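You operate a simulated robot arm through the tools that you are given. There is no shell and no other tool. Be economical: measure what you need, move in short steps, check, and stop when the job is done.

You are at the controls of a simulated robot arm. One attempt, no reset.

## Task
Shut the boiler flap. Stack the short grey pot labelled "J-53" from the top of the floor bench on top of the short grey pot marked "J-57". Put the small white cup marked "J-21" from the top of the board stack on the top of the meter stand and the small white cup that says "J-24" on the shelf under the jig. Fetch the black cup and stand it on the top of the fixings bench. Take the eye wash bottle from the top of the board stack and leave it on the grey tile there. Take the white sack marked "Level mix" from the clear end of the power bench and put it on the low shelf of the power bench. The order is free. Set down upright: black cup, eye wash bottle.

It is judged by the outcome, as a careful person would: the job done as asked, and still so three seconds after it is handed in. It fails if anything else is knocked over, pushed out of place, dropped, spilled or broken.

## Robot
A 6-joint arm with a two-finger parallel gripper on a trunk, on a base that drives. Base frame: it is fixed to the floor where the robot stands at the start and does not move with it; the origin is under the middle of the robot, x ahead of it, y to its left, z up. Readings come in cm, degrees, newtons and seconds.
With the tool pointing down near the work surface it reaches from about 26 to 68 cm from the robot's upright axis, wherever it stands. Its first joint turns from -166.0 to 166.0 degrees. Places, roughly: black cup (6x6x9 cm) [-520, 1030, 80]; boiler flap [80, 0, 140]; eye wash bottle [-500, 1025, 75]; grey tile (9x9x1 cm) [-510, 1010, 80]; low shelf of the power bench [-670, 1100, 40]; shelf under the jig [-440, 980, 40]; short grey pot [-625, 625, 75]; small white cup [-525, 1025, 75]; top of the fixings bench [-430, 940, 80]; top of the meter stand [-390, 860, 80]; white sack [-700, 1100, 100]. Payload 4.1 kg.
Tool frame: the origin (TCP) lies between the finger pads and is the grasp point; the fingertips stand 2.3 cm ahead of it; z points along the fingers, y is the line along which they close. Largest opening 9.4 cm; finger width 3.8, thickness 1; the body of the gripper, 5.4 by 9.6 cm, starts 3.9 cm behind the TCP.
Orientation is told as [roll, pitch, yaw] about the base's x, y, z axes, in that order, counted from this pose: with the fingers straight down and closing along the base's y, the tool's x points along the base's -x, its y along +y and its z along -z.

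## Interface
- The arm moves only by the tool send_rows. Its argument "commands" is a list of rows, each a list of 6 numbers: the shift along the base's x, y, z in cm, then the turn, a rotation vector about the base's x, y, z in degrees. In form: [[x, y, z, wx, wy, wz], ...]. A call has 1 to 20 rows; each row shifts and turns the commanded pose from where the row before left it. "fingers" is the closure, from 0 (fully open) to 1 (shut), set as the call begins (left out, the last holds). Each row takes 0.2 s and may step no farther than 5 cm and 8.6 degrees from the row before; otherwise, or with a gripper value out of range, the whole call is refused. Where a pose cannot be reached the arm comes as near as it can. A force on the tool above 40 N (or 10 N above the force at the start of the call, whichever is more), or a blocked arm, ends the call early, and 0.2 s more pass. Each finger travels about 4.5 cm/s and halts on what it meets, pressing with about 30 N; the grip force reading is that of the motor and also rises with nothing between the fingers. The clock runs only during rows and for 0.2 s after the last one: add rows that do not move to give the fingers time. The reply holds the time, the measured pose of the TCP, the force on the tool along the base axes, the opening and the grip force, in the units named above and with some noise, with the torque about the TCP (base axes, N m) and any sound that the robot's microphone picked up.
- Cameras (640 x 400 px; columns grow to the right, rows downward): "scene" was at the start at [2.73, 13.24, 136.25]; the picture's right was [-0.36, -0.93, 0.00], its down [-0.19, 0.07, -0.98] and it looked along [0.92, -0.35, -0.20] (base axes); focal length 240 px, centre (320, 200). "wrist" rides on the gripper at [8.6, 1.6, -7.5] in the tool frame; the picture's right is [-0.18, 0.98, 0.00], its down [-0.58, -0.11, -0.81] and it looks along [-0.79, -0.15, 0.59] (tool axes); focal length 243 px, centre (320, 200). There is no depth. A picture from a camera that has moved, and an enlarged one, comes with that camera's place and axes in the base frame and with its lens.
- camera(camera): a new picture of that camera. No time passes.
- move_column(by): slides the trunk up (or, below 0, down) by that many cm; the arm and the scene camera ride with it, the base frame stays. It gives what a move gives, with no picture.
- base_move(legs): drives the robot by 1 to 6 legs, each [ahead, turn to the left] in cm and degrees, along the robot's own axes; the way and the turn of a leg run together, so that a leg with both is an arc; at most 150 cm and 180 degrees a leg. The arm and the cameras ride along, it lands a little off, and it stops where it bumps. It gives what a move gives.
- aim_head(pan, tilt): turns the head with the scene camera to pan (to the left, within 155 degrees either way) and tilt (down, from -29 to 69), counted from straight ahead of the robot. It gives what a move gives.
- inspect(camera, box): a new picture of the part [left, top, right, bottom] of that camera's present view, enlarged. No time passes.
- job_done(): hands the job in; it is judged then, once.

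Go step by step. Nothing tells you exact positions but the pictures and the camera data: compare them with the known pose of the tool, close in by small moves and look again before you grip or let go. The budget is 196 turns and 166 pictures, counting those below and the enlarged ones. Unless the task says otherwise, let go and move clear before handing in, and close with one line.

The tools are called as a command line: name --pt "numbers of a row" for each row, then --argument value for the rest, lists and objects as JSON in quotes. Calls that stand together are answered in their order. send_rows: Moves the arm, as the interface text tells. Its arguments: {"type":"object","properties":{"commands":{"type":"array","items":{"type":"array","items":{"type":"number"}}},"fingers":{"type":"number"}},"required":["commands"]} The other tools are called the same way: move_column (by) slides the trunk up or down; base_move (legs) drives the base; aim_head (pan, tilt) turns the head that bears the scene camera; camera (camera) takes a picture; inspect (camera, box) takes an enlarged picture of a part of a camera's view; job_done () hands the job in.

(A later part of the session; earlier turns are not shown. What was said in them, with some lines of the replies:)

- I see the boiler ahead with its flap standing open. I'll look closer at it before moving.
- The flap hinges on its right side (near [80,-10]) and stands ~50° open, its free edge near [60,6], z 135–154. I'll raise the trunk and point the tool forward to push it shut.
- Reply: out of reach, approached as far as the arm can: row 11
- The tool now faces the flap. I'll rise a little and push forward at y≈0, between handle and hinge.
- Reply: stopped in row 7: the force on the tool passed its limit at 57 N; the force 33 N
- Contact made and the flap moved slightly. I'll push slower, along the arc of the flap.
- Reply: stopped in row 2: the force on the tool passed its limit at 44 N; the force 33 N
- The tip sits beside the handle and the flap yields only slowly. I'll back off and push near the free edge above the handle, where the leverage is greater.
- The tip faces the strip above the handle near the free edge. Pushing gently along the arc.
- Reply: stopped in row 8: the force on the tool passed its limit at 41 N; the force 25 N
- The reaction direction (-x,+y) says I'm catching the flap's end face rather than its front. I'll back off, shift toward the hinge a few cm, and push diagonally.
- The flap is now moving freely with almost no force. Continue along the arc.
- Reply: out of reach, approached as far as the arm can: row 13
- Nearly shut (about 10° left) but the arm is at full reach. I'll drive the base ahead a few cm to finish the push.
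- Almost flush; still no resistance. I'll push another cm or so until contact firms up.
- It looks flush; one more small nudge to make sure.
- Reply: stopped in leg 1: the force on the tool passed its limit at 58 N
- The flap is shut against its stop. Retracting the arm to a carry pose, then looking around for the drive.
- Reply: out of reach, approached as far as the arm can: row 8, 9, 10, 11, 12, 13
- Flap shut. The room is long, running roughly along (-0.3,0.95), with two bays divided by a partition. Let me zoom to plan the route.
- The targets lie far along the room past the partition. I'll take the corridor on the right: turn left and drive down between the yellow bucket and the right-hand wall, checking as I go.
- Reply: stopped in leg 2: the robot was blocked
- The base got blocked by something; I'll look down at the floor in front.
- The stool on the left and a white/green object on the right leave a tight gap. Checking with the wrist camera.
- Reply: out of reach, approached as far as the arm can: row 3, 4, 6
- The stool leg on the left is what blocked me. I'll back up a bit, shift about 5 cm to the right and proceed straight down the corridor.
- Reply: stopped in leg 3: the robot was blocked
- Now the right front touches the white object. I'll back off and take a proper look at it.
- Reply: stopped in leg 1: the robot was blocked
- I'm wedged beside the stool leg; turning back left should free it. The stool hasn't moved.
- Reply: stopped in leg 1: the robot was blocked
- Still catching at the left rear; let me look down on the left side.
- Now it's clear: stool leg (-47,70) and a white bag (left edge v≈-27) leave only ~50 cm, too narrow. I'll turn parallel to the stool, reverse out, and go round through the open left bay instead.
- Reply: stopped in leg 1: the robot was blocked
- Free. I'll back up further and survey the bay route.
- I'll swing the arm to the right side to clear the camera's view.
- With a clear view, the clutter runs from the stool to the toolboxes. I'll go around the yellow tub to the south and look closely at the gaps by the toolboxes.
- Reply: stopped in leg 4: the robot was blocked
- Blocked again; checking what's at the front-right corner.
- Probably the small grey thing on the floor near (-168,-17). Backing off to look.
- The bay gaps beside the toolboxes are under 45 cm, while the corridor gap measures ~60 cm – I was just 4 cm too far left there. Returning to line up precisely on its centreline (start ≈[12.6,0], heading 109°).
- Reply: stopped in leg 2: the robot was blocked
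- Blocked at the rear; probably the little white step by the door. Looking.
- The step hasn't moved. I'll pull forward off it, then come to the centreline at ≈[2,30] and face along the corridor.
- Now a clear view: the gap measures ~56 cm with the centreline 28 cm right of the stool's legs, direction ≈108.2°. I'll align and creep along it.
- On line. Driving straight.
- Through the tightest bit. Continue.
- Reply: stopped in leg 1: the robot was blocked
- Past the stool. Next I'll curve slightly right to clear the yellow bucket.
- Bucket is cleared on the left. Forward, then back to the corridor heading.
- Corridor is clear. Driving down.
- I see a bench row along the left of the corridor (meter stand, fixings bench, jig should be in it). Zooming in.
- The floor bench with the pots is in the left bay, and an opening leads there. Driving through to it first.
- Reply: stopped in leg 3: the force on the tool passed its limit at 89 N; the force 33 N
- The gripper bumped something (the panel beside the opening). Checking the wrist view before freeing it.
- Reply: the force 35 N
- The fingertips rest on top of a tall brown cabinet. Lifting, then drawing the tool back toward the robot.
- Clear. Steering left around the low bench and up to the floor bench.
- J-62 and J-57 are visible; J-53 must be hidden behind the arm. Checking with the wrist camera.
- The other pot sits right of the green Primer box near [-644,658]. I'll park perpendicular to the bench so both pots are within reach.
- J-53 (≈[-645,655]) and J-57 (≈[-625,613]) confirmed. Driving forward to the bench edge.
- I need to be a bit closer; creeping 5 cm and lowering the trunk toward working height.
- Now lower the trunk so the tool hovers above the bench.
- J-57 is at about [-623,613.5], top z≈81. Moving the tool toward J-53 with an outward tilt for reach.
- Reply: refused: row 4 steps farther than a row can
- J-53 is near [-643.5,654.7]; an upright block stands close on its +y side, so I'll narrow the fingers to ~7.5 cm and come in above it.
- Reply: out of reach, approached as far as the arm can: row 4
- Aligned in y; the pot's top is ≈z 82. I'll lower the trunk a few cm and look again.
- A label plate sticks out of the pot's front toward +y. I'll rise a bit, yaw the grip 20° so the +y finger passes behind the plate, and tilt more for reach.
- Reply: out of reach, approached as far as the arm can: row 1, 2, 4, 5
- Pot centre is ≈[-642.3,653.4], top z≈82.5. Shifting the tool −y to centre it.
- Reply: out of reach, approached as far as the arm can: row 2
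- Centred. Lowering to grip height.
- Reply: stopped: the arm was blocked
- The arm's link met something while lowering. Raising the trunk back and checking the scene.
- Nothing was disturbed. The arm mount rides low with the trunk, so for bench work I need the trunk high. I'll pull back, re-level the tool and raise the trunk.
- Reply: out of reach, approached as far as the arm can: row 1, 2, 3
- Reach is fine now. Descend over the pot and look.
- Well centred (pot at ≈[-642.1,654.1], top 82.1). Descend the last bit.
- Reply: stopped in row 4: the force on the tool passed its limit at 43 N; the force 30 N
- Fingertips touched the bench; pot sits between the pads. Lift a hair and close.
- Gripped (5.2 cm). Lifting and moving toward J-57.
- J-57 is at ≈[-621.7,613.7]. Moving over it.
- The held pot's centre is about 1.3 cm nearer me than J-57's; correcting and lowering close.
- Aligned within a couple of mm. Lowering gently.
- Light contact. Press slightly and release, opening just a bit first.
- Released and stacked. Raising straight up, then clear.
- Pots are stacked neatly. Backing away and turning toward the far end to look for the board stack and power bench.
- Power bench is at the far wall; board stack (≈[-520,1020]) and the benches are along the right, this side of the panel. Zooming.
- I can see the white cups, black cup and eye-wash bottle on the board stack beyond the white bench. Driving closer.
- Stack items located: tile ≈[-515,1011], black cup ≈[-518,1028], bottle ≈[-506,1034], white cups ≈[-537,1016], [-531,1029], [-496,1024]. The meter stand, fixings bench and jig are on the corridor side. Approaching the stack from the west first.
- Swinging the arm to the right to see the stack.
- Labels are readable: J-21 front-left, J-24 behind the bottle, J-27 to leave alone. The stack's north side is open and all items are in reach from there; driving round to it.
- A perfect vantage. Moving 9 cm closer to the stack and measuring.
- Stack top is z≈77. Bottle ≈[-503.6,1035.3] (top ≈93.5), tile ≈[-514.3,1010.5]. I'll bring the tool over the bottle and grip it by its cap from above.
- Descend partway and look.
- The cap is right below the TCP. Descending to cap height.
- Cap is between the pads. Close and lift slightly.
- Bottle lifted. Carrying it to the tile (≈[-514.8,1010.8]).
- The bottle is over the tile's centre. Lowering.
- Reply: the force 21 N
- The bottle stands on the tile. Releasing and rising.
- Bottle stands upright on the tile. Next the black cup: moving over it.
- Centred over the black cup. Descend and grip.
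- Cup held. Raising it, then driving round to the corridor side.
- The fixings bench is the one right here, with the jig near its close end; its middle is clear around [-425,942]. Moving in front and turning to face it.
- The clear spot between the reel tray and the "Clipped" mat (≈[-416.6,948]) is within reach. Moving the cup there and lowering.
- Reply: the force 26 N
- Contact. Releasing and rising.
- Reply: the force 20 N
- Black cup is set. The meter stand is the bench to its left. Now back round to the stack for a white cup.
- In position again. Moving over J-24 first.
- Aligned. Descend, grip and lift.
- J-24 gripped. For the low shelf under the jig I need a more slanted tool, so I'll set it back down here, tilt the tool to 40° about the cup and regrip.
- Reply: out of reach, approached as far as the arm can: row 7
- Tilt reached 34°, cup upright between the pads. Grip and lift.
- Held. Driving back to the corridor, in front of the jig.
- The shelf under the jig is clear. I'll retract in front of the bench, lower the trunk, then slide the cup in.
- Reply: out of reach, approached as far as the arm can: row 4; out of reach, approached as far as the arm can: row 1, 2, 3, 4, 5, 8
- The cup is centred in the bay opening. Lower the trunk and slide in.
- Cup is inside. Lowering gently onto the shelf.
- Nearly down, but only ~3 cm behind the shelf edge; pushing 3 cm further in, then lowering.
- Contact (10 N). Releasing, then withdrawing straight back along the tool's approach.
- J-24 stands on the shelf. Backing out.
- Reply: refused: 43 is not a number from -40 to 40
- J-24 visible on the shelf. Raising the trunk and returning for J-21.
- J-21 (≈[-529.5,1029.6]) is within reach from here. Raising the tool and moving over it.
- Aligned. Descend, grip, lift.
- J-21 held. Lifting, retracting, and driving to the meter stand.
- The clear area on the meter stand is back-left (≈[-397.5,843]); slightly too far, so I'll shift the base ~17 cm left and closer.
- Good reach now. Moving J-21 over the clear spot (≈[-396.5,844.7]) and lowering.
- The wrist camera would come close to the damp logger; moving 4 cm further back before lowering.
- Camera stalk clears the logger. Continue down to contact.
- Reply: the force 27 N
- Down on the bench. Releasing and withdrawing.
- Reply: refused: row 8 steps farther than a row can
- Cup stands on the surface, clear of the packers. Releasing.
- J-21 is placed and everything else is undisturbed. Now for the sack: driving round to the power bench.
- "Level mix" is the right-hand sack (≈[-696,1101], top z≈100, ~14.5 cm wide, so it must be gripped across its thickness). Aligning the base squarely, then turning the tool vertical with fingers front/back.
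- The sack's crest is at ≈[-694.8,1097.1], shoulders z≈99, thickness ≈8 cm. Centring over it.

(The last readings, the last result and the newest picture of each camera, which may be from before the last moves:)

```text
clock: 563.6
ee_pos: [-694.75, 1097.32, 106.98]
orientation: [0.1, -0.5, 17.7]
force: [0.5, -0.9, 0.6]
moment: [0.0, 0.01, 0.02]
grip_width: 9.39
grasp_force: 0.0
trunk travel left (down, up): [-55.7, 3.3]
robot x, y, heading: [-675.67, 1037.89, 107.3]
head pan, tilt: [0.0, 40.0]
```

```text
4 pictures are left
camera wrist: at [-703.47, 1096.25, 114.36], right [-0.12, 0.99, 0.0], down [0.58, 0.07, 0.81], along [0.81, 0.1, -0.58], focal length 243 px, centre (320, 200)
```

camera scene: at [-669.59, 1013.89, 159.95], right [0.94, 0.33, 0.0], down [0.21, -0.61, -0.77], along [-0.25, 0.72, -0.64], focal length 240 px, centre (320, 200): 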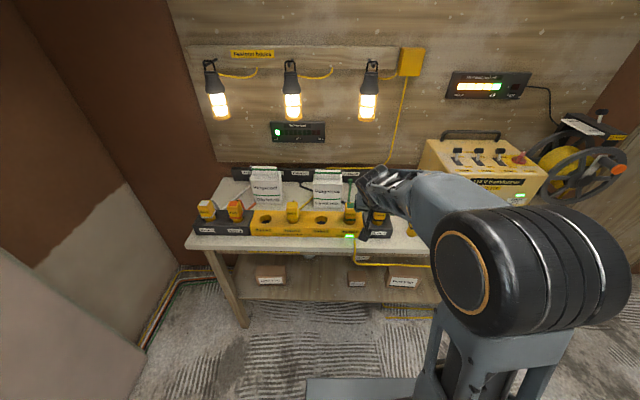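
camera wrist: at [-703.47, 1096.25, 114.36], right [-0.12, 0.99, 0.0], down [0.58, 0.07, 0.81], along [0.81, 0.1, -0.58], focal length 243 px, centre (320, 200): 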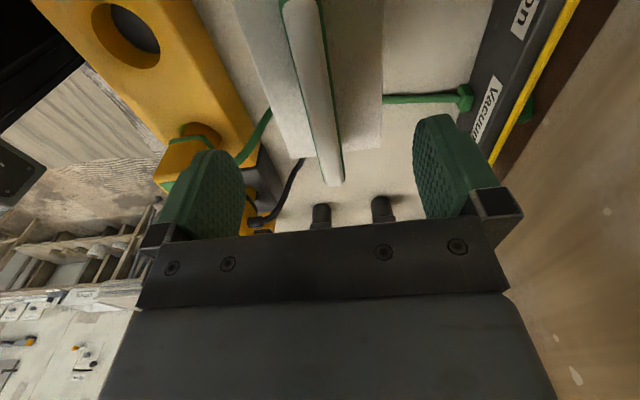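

Well aligned. Descend, close, and lift a little to feel the weight.

send_rows --pt "0 0.1 -3 0 0 0" --pt "0 0 -3 0 0 0" --pt "0 0 -2 0 0 0"

send_rows --pt "0 0 0 0 0 0" --pt "0 0 0 0 0 0" --pt "0 0 0 0 0 0" --pt "0 0 0 0 0 0" --pt "0 0 1 0 0 0" --pt "0 0 3 0 0 0" --pt "0 0 3 0 0 0" --pt "0 0 0 0 0 0" --fingers 1

```text
clock: 564.4
ee_pos: [-694.72, 1097.29, 99.63]
orientation: [0.5, -0.4, 17.7]
force: [0.5, 0.6, 21.9]
moment: [-0.26, 0.58, -0.07]
grip_width: 9.41
grasp_force: 0.0
trunk travel left (down, up): [-55.7, 3.3]
robot x, y, heading: [-675.65, 1037.94, 107.0]
head pan, tilt: [0.0, 40.0]
```

```text
clock: 566.2
ee_pos: [-694.27, 1097.07, 106.12]
orientation: [-0.1, -0.5, 17.7]
force: [0.4, 0.3, -10.4]
moment: [0.03, -0.04, -0.01]
grip_width: 7.98
grasp_force: 30.2
trunk travel left (down, up): [-55.7, 3.3]
robot x, y, heading: [-675.5, 1037.13, 107.2]
head pan, tilt: [0.0, 40.0]
```

Sack is held (≈1 kg). To fit it under the bench I'll turn it 90°, set it back down, and regrip it from the near side with a nearly horizontal tool. Turning it first.

send_rows --pt "0 0 2 0 0 0" --pt "-0.1 0.4 0 0 0 8.2" --pt "-0.1 0.4 0 0 0 8.2" --pt "-0.1 0.4 0 0 0 8.2" --pt "-0.1 0.4 0 0 0 8.2" --pt "-0.1 0.3 0 0 0 8.2" --pt "-0.1 0.2 0 0 0 8.2" --pt "0 0 0 0 0 8.2" --pt "0 0 0 0 0 8.2" --pt "0 0 0 0 0 8.2" --pt "0 0 0 0 0 8.2" --pt "0 0 0 0 0 7.8" --pt "0 0 -3 0 0 0" --pt "0 0 -3 0 0 0" --pt "0 0 -2 0 0 0" --pt "0 0 0 0 0 0"

inspect --camera "scene" --box '[200, 120, 460, 300]'

```text
clock: 569.6
ee_pos: [-695.15, 1099.26, 100.1]
orientation: [0.1, -0.5, 107.5]
force: [-0.3, 0.1, -11.6]
moment: [0.05, 0.02, -0.02]
grip_width: 7.97
grasp_force: 29.8
trunk travel left (down, up): [-55.7, 3.3]
robot x, y, heading: [-675.75, 1038.18, 107.2]
head pan, tilt: [0.0, 40.0]
```

```text
2.22 times, centred on (330, 210) of scene
camera zoom: at [-692.37, 1035.3, 159.95], right [0.96, 0.29, 0.0], down [0.19, -0.61, -0.77], along [-0.23, 0.73, -0.64], focal length 533 px, centre (298, 178)
```

zoom: 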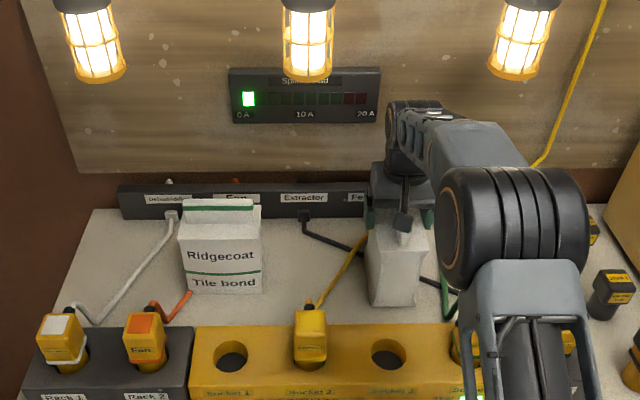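

Turned. Setting it down gently.

send_rows --pt "0 0 -0.4 0 0 0" --pt "0 0 -0.3 0 0 0" --pt "0 0 0 0 0 0"

```text
clock: 570.4
ee_pos: [-695.17, 1099.23, 99.63]
orientation: [0.0, -0.8, 107.5]
force: [-1.4, 0.2, 14.6]
moment: [-1.14, -1.29, -0.1]
grip_width: 7.98
grasp_force: 30.2
trunk travel left (down, up): [-55.7, 3.3]
robot x, y, heading: [-675.84, 1038.03, 107.0]
head pan, tilt: [0.0, 40.0]
```

It rests on the bench at the expected height. Release, rise, and tilt the tool for the side grip.

send_rows --pt "0 0 0.15 0 0 0" --pt "0 0 0 0 0 0" --pt "0 0 0 0 0 0" --pt "0 0 0 0 0 0" --pt "0 0 1 0 0 0" --pt "0 0 4 0 0 0" --pt "0 0 4.5 0 0 0" --pt "0 0 4.5 0 0 0" --fingers 0

send_rows --pt "0.4 -1.2 0 7.43 2.34 0" --pt "0.4 -1.2 0 7.43 2.34 0" --pt "0.4 -1.2 0 7.43 2.34 0" --pt "0.4 -1.2 0 7.43 2.34 0" --pt "0.4 -1.2 0 7.43 2.34 0" --pt "0.4 -1.2 0 7.43 2.34 0" --pt "0.4 -1.2 0 7.43 2.34 0" --pt "0.4 -1.2 0 7.43 2.34 0" --pt "0.4 -1.2 0 7.43 2.34 0" --pt "0 0 0 0 0 0"

```text
clock: 572.2
ee_pos: [-695.39, 1099.08, 113.24]
orientation: [0.1, -0.5, 107.5]
force: [0.3, 0.7, 0.4]
moment: [0.01, 0.0, -0.01]
grip_width: 9.39
grasp_force: 0.0
trunk travel left (down, up): [-55.7, 3.3]
robot x, y, heading: [-675.91, 1037.82, 107.1]
head pan, tilt: [0.0, 40.0]
```

```text
clock: 574.4
ee_pos: [-691.62, 1088.61, 113.42]
orientation: [0.3, -70.7, 107.3]
force: [0.5, -0.8, -0.7]
moment: [0.01, 0.01, 0.0]
grip_width: 9.39
grasp_force: 0.0
trunk travel left (down, up): [-55.7, 3.3]
robot x, y, heading: [-675.83, 1037.9, 107.0]
head pan, tilt: [0.0, 40.0]
```

send_rows --pt "0 0 -4 0 0 0" --pt "0 0 -4 0 0 0" --pt "0 0 -4 0 0 0" --pt "0 0 -2.8 0 0 0"

camera --camera "wrist"

```text
clock: 575.6
ee_pos: [-691.64, 1088.47, 99.31]
orientation: [0.6, -71.4, 107.1]
force: [4.9, -12.1, 28.1]
moment: [-4.11, -1.08, 0.33]
grip_width: 9.42
grasp_force: 0.1
trunk travel left (down, up): [-55.7, 3.3]
robot x, y, heading: [-675.69, 1038.1, 107.0]
head pan, tilt: [0.0, 40.0]
stopped in row 4: the force on the tool passed its limit at 44 N (the readings are from after the stop); the commanded pose is now the measured one
```

```text
2 pictures are left
camera wrist: at [-690.2, 1078.68, 93.42], right [-0.95, -0.24, 0.18], down [0.28, -0.52, 0.81], along [-0.1, 0.82, 0.56], focal length 243 px, centre (320, 200)
```

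wrist: 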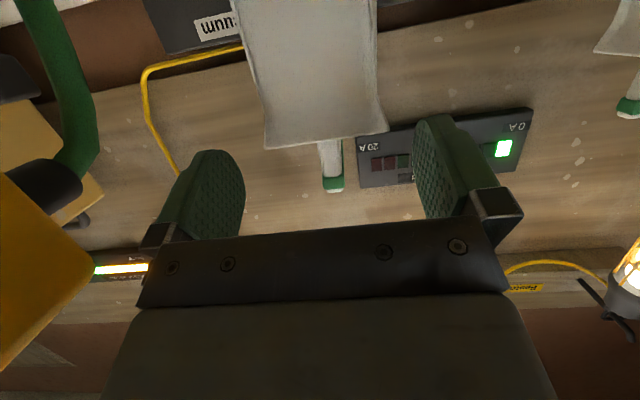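

The camera housing touched the charger top; raising 1 cm, then sliding forward around the sack's near edge and gripping.

send_rows --pt "0 0 0.6 0 0 0" --pt "0 0 0.4 0 0 0" --pt "-0.6 1.9 0 0 0 0" --pt "-0.6 1.9 0 0 0 0" --pt "-0.6 1.9 0 0 0 0" --pt "0 0 0 0 0 0"

send_rows --pt "0 0 0 0 0 0" --pt "0 0 0 0 0 0" --pt "0 0 0 0 0 0" --pt "0 0 0 0 0 0" --fingers 1

```text
clock: 577.0
ee_pos: [-693.53, 1094.44, 100.01]
orientation: [0.4, -71.1, 107.2]
force: [0.2, 0.5, -1.1]
moment: [-0.03, -0.01, -0.01]
grip_width: 9.4
grasp_force: 0.1
trunk travel left (down, up): [-55.7, 3.3]
robot x, y, heading: [-676.01, 1037.67, 106.9]
head pan, tilt: [0.0, 40.0]
```

```text
clock: 578.0
ee_pos: [-693.63, 1094.48, 100.09]
orientation: [0.3, -71.1, 107.3]
force: [-2.0, -0.2, 1.7]
moment: [0.0, -0.02, 0.26]
grip_width: 7.98
grasp_force: 29.6
trunk travel left (down, up): [-55.7, 3.3]
robot x, y, heading: [-675.41, 1037.77, 107.0]
head pan, tilt: [0.0, 40.0]
```

Gripped. Lifting slowly and checking load.

send_rows --pt "0 0 1 0 0 0" --pt "0 0 1 0 0 0" --pt "0 0 2 0 0 0" --pt "0 0 0 0 0 0"

send_rows --pt "0 0 3 0 0 0" --pt "0 0 3 0 0 0" --pt "0 0 3 0 0 0" --pt "0 0 3 0 0 0" --pt "0 0 3 0 0 0" --pt "0 0 2 0 0 0" --pt "0 0 0 0 0 0"

camera --camera "wrist"

```text
clock: 579.0
ee_pos: [-693.55, 1094.52, 104.11]
orientation: [0.4, -70.9, 107.3]
force: [-0.4, 0.3, -11.0]
moment: [-0.45, -0.16, -0.01]
grip_width: 8.01
grasp_force: 30.5
trunk travel left (down, up): [-55.7, 3.3]
robot x, y, heading: [-675.74, 1037.68, 106.8]
head pan, tilt: [0.0, 40.0]
```

```text
clock: 580.6
ee_pos: [-693.61, 1094.53, 121.11]
orientation: [0.2, -71.1, 107.2]
force: [0.1, 0.1, -10.9]
moment: [-0.46, -0.13, -0.01]
grip_width: 7.98
grasp_force: 29.7
trunk travel left (down, up): [-55.7, 3.3]
robot x, y, heading: [-675.47, 1037.65, 107.0]
head pan, tilt: [0.0, 40.0]
```

```text
1 pictures are left
camera wrist: at [-692.09, 1084.7, 115.24], right [-0.95, -0.24, 0.18], down [0.28, -0.51, 0.81], along [-0.1, 0.82, 0.56], focal length 243 px, centre (320, 200)
```

wrist: 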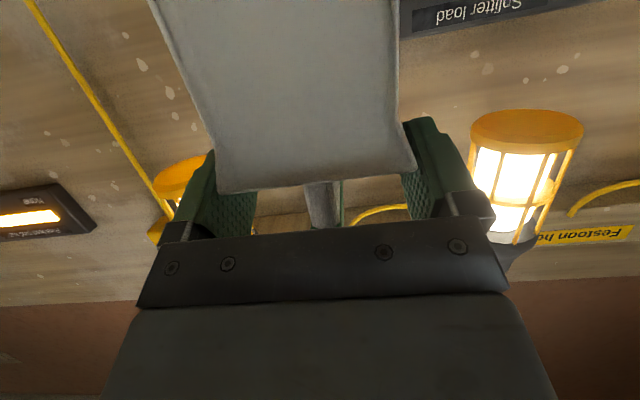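

Sack is held steadily. Reversing clear of the bench and lowering to shelf height.

base_move --legs '[[-40, 0]]'

move_column --by -40

move_column --by -15

aim_head --pan -10 --tilt 25

```text
clock: 583.1
ee_pos: [-681.86, 1055.87, 121.06]
orientation: [0.3, -71.2, 107.6]
force: [0.0, -0.8, -10.9]
moment: [-0.48, -0.15, -0.04]
grip_width: 8.0
grasp_force: 30.1
trunk travel left (down, up): [-55.7, 3.3]
robot x, y, heading: [-663.64, 999.12, 107.3]
head pan, tilt: [0.0, 40.0]
```

```text
clock: 587.0
ee_pos: [-681.94, 1055.93, 81.06]
orientation: [0.4, -71.1, 107.5]
force: [0.5, -0.1, -10.9]
moment: [-0.46, -0.17, -0.03]
grip_width: 7.99
grasp_force: 30.2
trunk travel left (down, up): [-15.7, 43.3]
robot x, y, heading: [-663.75, 999.15, 107.5]
head pan, tilt: [0.0, 40.0]
```

```text
clock: 588.7
ee_pos: [-681.94, 1055.88, 66.01]
orientation: [0.4, -71.2, 107.6]
force: [0.3, -0.2, -11.2]
moment: [-0.45, -0.16, 0.0]
grip_width: 7.99
grasp_force: 30.1
trunk travel left (down, up): [-0.7, 58.3]
robot x, y, heading: [-663.7, 999.08, 107.7]
head pan, tilt: [0.0, 40.0]
```

```text
clock: 589.5
ee_pos: [-681.98, 1055.89, 66.17]
orientation: [0.4, -71.0, 107.6]
force: [0.2, 0.3, -10.4]
moment: [-0.43, -0.12, -0.02]
grip_width: 7.97
grasp_force: 29.7
trunk travel left (down, up): [-0.7, 58.3]
robot x, y, heading: [-664.02, 999.34, 107.3]
head pan, tilt: [-10.0, 25.0]
```

aim_head --pan 0 --tilt 30

inspect --camera "scene" --box '[160, 90, 500, 310]'

```text
clock: 590.2
ee_pos: [-681.94, 1055.73, 66.01]
orientation: [0.4, -71.0, 107.7]
force: [-0.6, -0.5, -10.8]
moment: [-0.44, -0.15, 0.01]
grip_width: 7.98
grasp_force: 29.9
trunk travel left (down, up): [-0.7, 58.3]
robot x, y, heading: [-664.04, 999.72, 107.4]
head pan, tilt: [0.0, 30.0]
```

```text
1.82 times, centred on (330, 200) of scene
camera zoom: at [-680.5, 997.14, 106.48], right [0.95, 0.3, 0.0], down [0.15, -0.48, -0.87], along [-0.26, 0.83, -0.5], focal length 436 px, centre (302, 200)
```

zoom: 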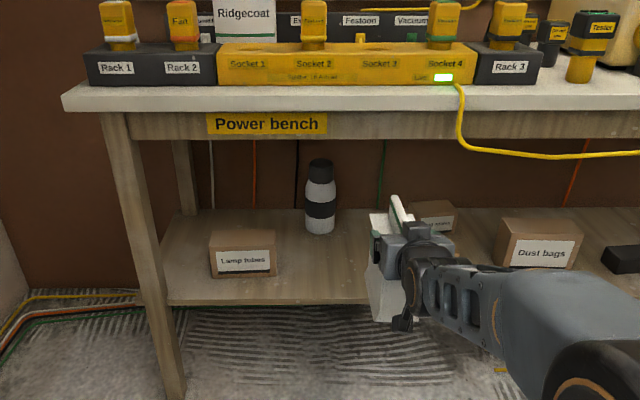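

Clear view: shelf top ≈z 37, and the flask and boxes stand further back (beyond u≈1250), so there's room for the sack at the front. Lower the arm a bit, then drive it in.

send_rows --pt "0 0 -2 0 0 0" --pt "0 0 -2 0 0 0" --pt "0 0 -2 0 0 0" --pt "0 0 -1.5 0 0 0" --pt "0 0 0 0 0 0"

base_move --legs '[[20, 0]]'

```text
clock: 591.4
ee_pos: [-681.95, 1055.77, 58.47]
orientation: [0.4, -71.0, 107.6]
force: [-0.5, 0.0, -10.6]
moment: [-0.44, -0.16, 0.01]
grip_width: 8.01
grasp_force: 30.5
trunk travel left (down, up): [-0.7, 58.3]
robot x, y, heading: [-663.58, 999.19, 107.5]
head pan, tilt: [0.0, 30.0]
```

```text
clock: 593.0
ee_pos: [-688.02, 1074.0, 58.59]
orientation: [0.3, -71.1, 107.7]
force: [0.2, 0.7, -11.1]
moment: [-0.45, -0.16, 0.01]
grip_width: 7.96
grasp_force: 29.7
trunk travel left (down, up): [-0.7, 58.3]
robot x, y, heading: [-669.77, 1017.48, 107.6]
head pan, tilt: [0.0, 30.0]
```

send_rows --pt "-0.6 1.9 0 0 0 0" --pt "-0.6 1.9 0 0 0 0" --pt "-0.6 1.9 0 0 0 0" --pt "0 0 -1.5 0 0 0" --pt "0 0 -1 0 0 0" --pt "0 0 0 0 0 0"

send_rows --pt "0 0 -0.6 0 0 0" --pt "0 0 -0.6 0 0 0" --pt "0 0 -0.6 0 0 0" --pt "0 0 0 0 0 0"

```text
clock: 594.4
ee_pos: [-689.82, 1079.78, 56.02]
orientation: [0.4, -70.9, 107.8]
force: [0.7, -0.9, -10.5]
moment: [-0.47, -0.12, 0.03]
grip_width: 8.0
grasp_force: 30.2
trunk travel left (down, up): [-0.7, 58.3]
robot x, y, heading: [-669.71, 1017.69, 107.5]
head pan, tilt: [0.0, 30.0]
```

```text
clock: 595.4
ee_pos: [-689.69, 1079.6, 54.11]
orientation: [0.2, -70.9, 107.6]
force: [1.1, 0.1, -10.6]
moment: [-0.42, -0.16, -0.01]
grip_width: 8.02
grasp_force: 30.7
trunk travel left (down, up): [-0.7, 58.3]
robot x, y, heading: [-669.43, 1017.61, 107.4]
head pan, tilt: [0.0, 30.0]
```

send_rows --pt "0 0 -0.4 0 0 0" --pt "0 0 -0.4 0 0 0" --pt "0 0 -0.3 0 0 0" --pt "0 0 0 0 0 0"

```text
clock: 596.4
ee_pos: [-689.65, 1079.65, 52.95]
orientation: [0.3, -71.0, 107.6]
force: [-0.1, -0.1, -10.1]
moment: [-0.47, -0.17, 0.01]
grip_width: 8.01
grasp_force: 29.9
trunk travel left (down, up): [-0.7, 58.3]
robot x, y, heading: [-669.57, 1017.3, 107.7]
head pan, tilt: [0.0, 30.0]
```

send_rows --pt "0 0 -0.4 0 0 0" --pt "0 0 -0.4 0 0 0" --pt "0 0 -0.3 0 0 0" --pt "0 0 0 0 0 0"

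```text
clock: 597.4
ee_pos: [-689.69, 1079.66, 51.95]
orientation: [0.3, -70.9, 107.8]
force: [-1.0, 0.4, -10.9]
moment: [-0.47, -0.15, 0.0]
grip_width: 7.96
grasp_force: 30.2
trunk travel left (down, up): [-0.7, 58.3]
robot x, y, heading: [-669.25, 1017.53, 107.7]
head pan, tilt: [0.0, 30.0]
```

send_rows --pt "0 0 -0.4 0 0 0" --pt "0 0 -0.4 0 0 0" --pt "0 0 -0.4 0 0 0" --pt "0 0 0 0 0 0"

```text
clock: 598.4
ee_pos: [-689.71, 1079.55, 50.79]
orientation: [0.3, -71.0, 107.7]
force: [-0.3, 0.2, -11.2]
moment: [-0.45, -0.14, 0.03]
grip_width: 8.0
grasp_force: 30.0
trunk travel left (down, up): [-0.7, 58.3]
robot x, y, heading: [-669.56, 1017.56, 107.7]
head pan, tilt: [0.0, 30.0]
```

Pushing 4 cm further in for margin, then continuing down.

send_rows --pt "-0.6 1.9 0 0 0 0" --pt "-0.6 1.9 0 0 0 0" --pt "0 0 -0.4 0 0 0" --pt "0 0 -0.4 0 0 0" --pt "0 0 0 0 0 0"

send_rows --pt "0 0 -0.4 0 0 0" --pt "0 0 -0.4 0 0 0" --pt "0 0 -0.3 0 0 0" --pt "0 0 0 0 0 0"

```text
clock: 599.6
ee_pos: [-690.85, 1083.28, 50.07]
orientation: [0.4, -71.3, 107.8]
force: [-0.6, -0.2, -7.0]
moment: [0.02, -0.11, 0.03]
grip_width: 8.0
grasp_force: 29.6
trunk travel left (down, up): [-0.7, 58.3]
robot x, y, heading: [-669.78, 1017.31, 107.6]
head pan, tilt: [0.0, 30.0]
```

```text
clock: 600.6
ee_pos: [-690.88, 1083.5, 49.49]
orientation: [0.3, -71.8, 107.7]
force: [2.2, 4.6, 30.3]
moment: [0.17, -0.59, -0.51]
grip_width: 8.0
grasp_force: 30.3
trunk travel left (down, up): [-0.7, 58.3]
robot x, y, heading: [-669.67, 1017.53, 107.6]
head pan, tilt: [0.0, 30.0]
```

Contact with the shelf. Easing off, releasing and withdrawing straight back.

send_rows --pt "0 0 0.4 0 0 0" --pt "0 0 0 0 0 0"

send_rows --pt "0 0 0 0 0 0" --pt "0 0 0 0 0 0" --pt "0 0 0 0 0 0" --pt "0 0 0 0 0 0" --pt "0.3 -1 0 0 0 0" --pt "0.6 -2 0 0 0 0" --pt "0.9 -3 0 0 0 0" --pt "0.9 -3 0 0 0 0" --fingers 0

base_move --legs '[[-25, 0]]'

```text
clock: 601.2
ee_pos: [-691.06, 1083.44, 49.38]
orientation: [0.4, -71.2, 107.6]
force: [6.0, 8.4, 17.6]
moment: [0.87, -0.35, -0.18]
grip_width: 7.98
grasp_force: 30.5
trunk travel left (down, up): [-0.7, 58.3]
robot x, y, heading: [-669.4, 1017.56, 107.5]
head pan, tilt: [0.0, 30.0]
```

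```text
clock: 603.0
ee_pos: [-687.96, 1074.56, 49.28]
orientation: [0.4, -71.2, 107.7]
force: [-0.1, -0.2, -0.3]
moment: [0.01, 0.03, 0.03]
grip_width: 9.39
grasp_force: 0.1
trunk travel left (down, up): [-0.7, 58.3]
robot x, y, heading: [-669.45, 1017.66, 107.3]
head pan, tilt: [0.0, 30.0]
```

```text
clock: 604.8
ee_pos: [-679.91, 1050.59, 49.28]
orientation: [0.4, -71.1, 107.2]
force: [-0.2, 0.4, -0.6]
moment: [0.01, -0.02, 0.01]
grip_width: 9.41
grasp_force: 0.1
trunk travel left (down, up): [-0.7, 58.3]
robot x, y, heading: [-662.29, 993.77, 107.3]
head pan, tilt: [0.0, 30.0]
```

The sack came free onto the low shelf with no load left on the gripper, and the robot has backed clear. That was the last task, so I'm handing in.

job_done

```text
The job is handed in.
```

All seven tasks are done and handed in, but I had no pictures left to check the sack on the power bench's low shelf; the contact force and the gripper coming away unloaded suggest it is sitting there.
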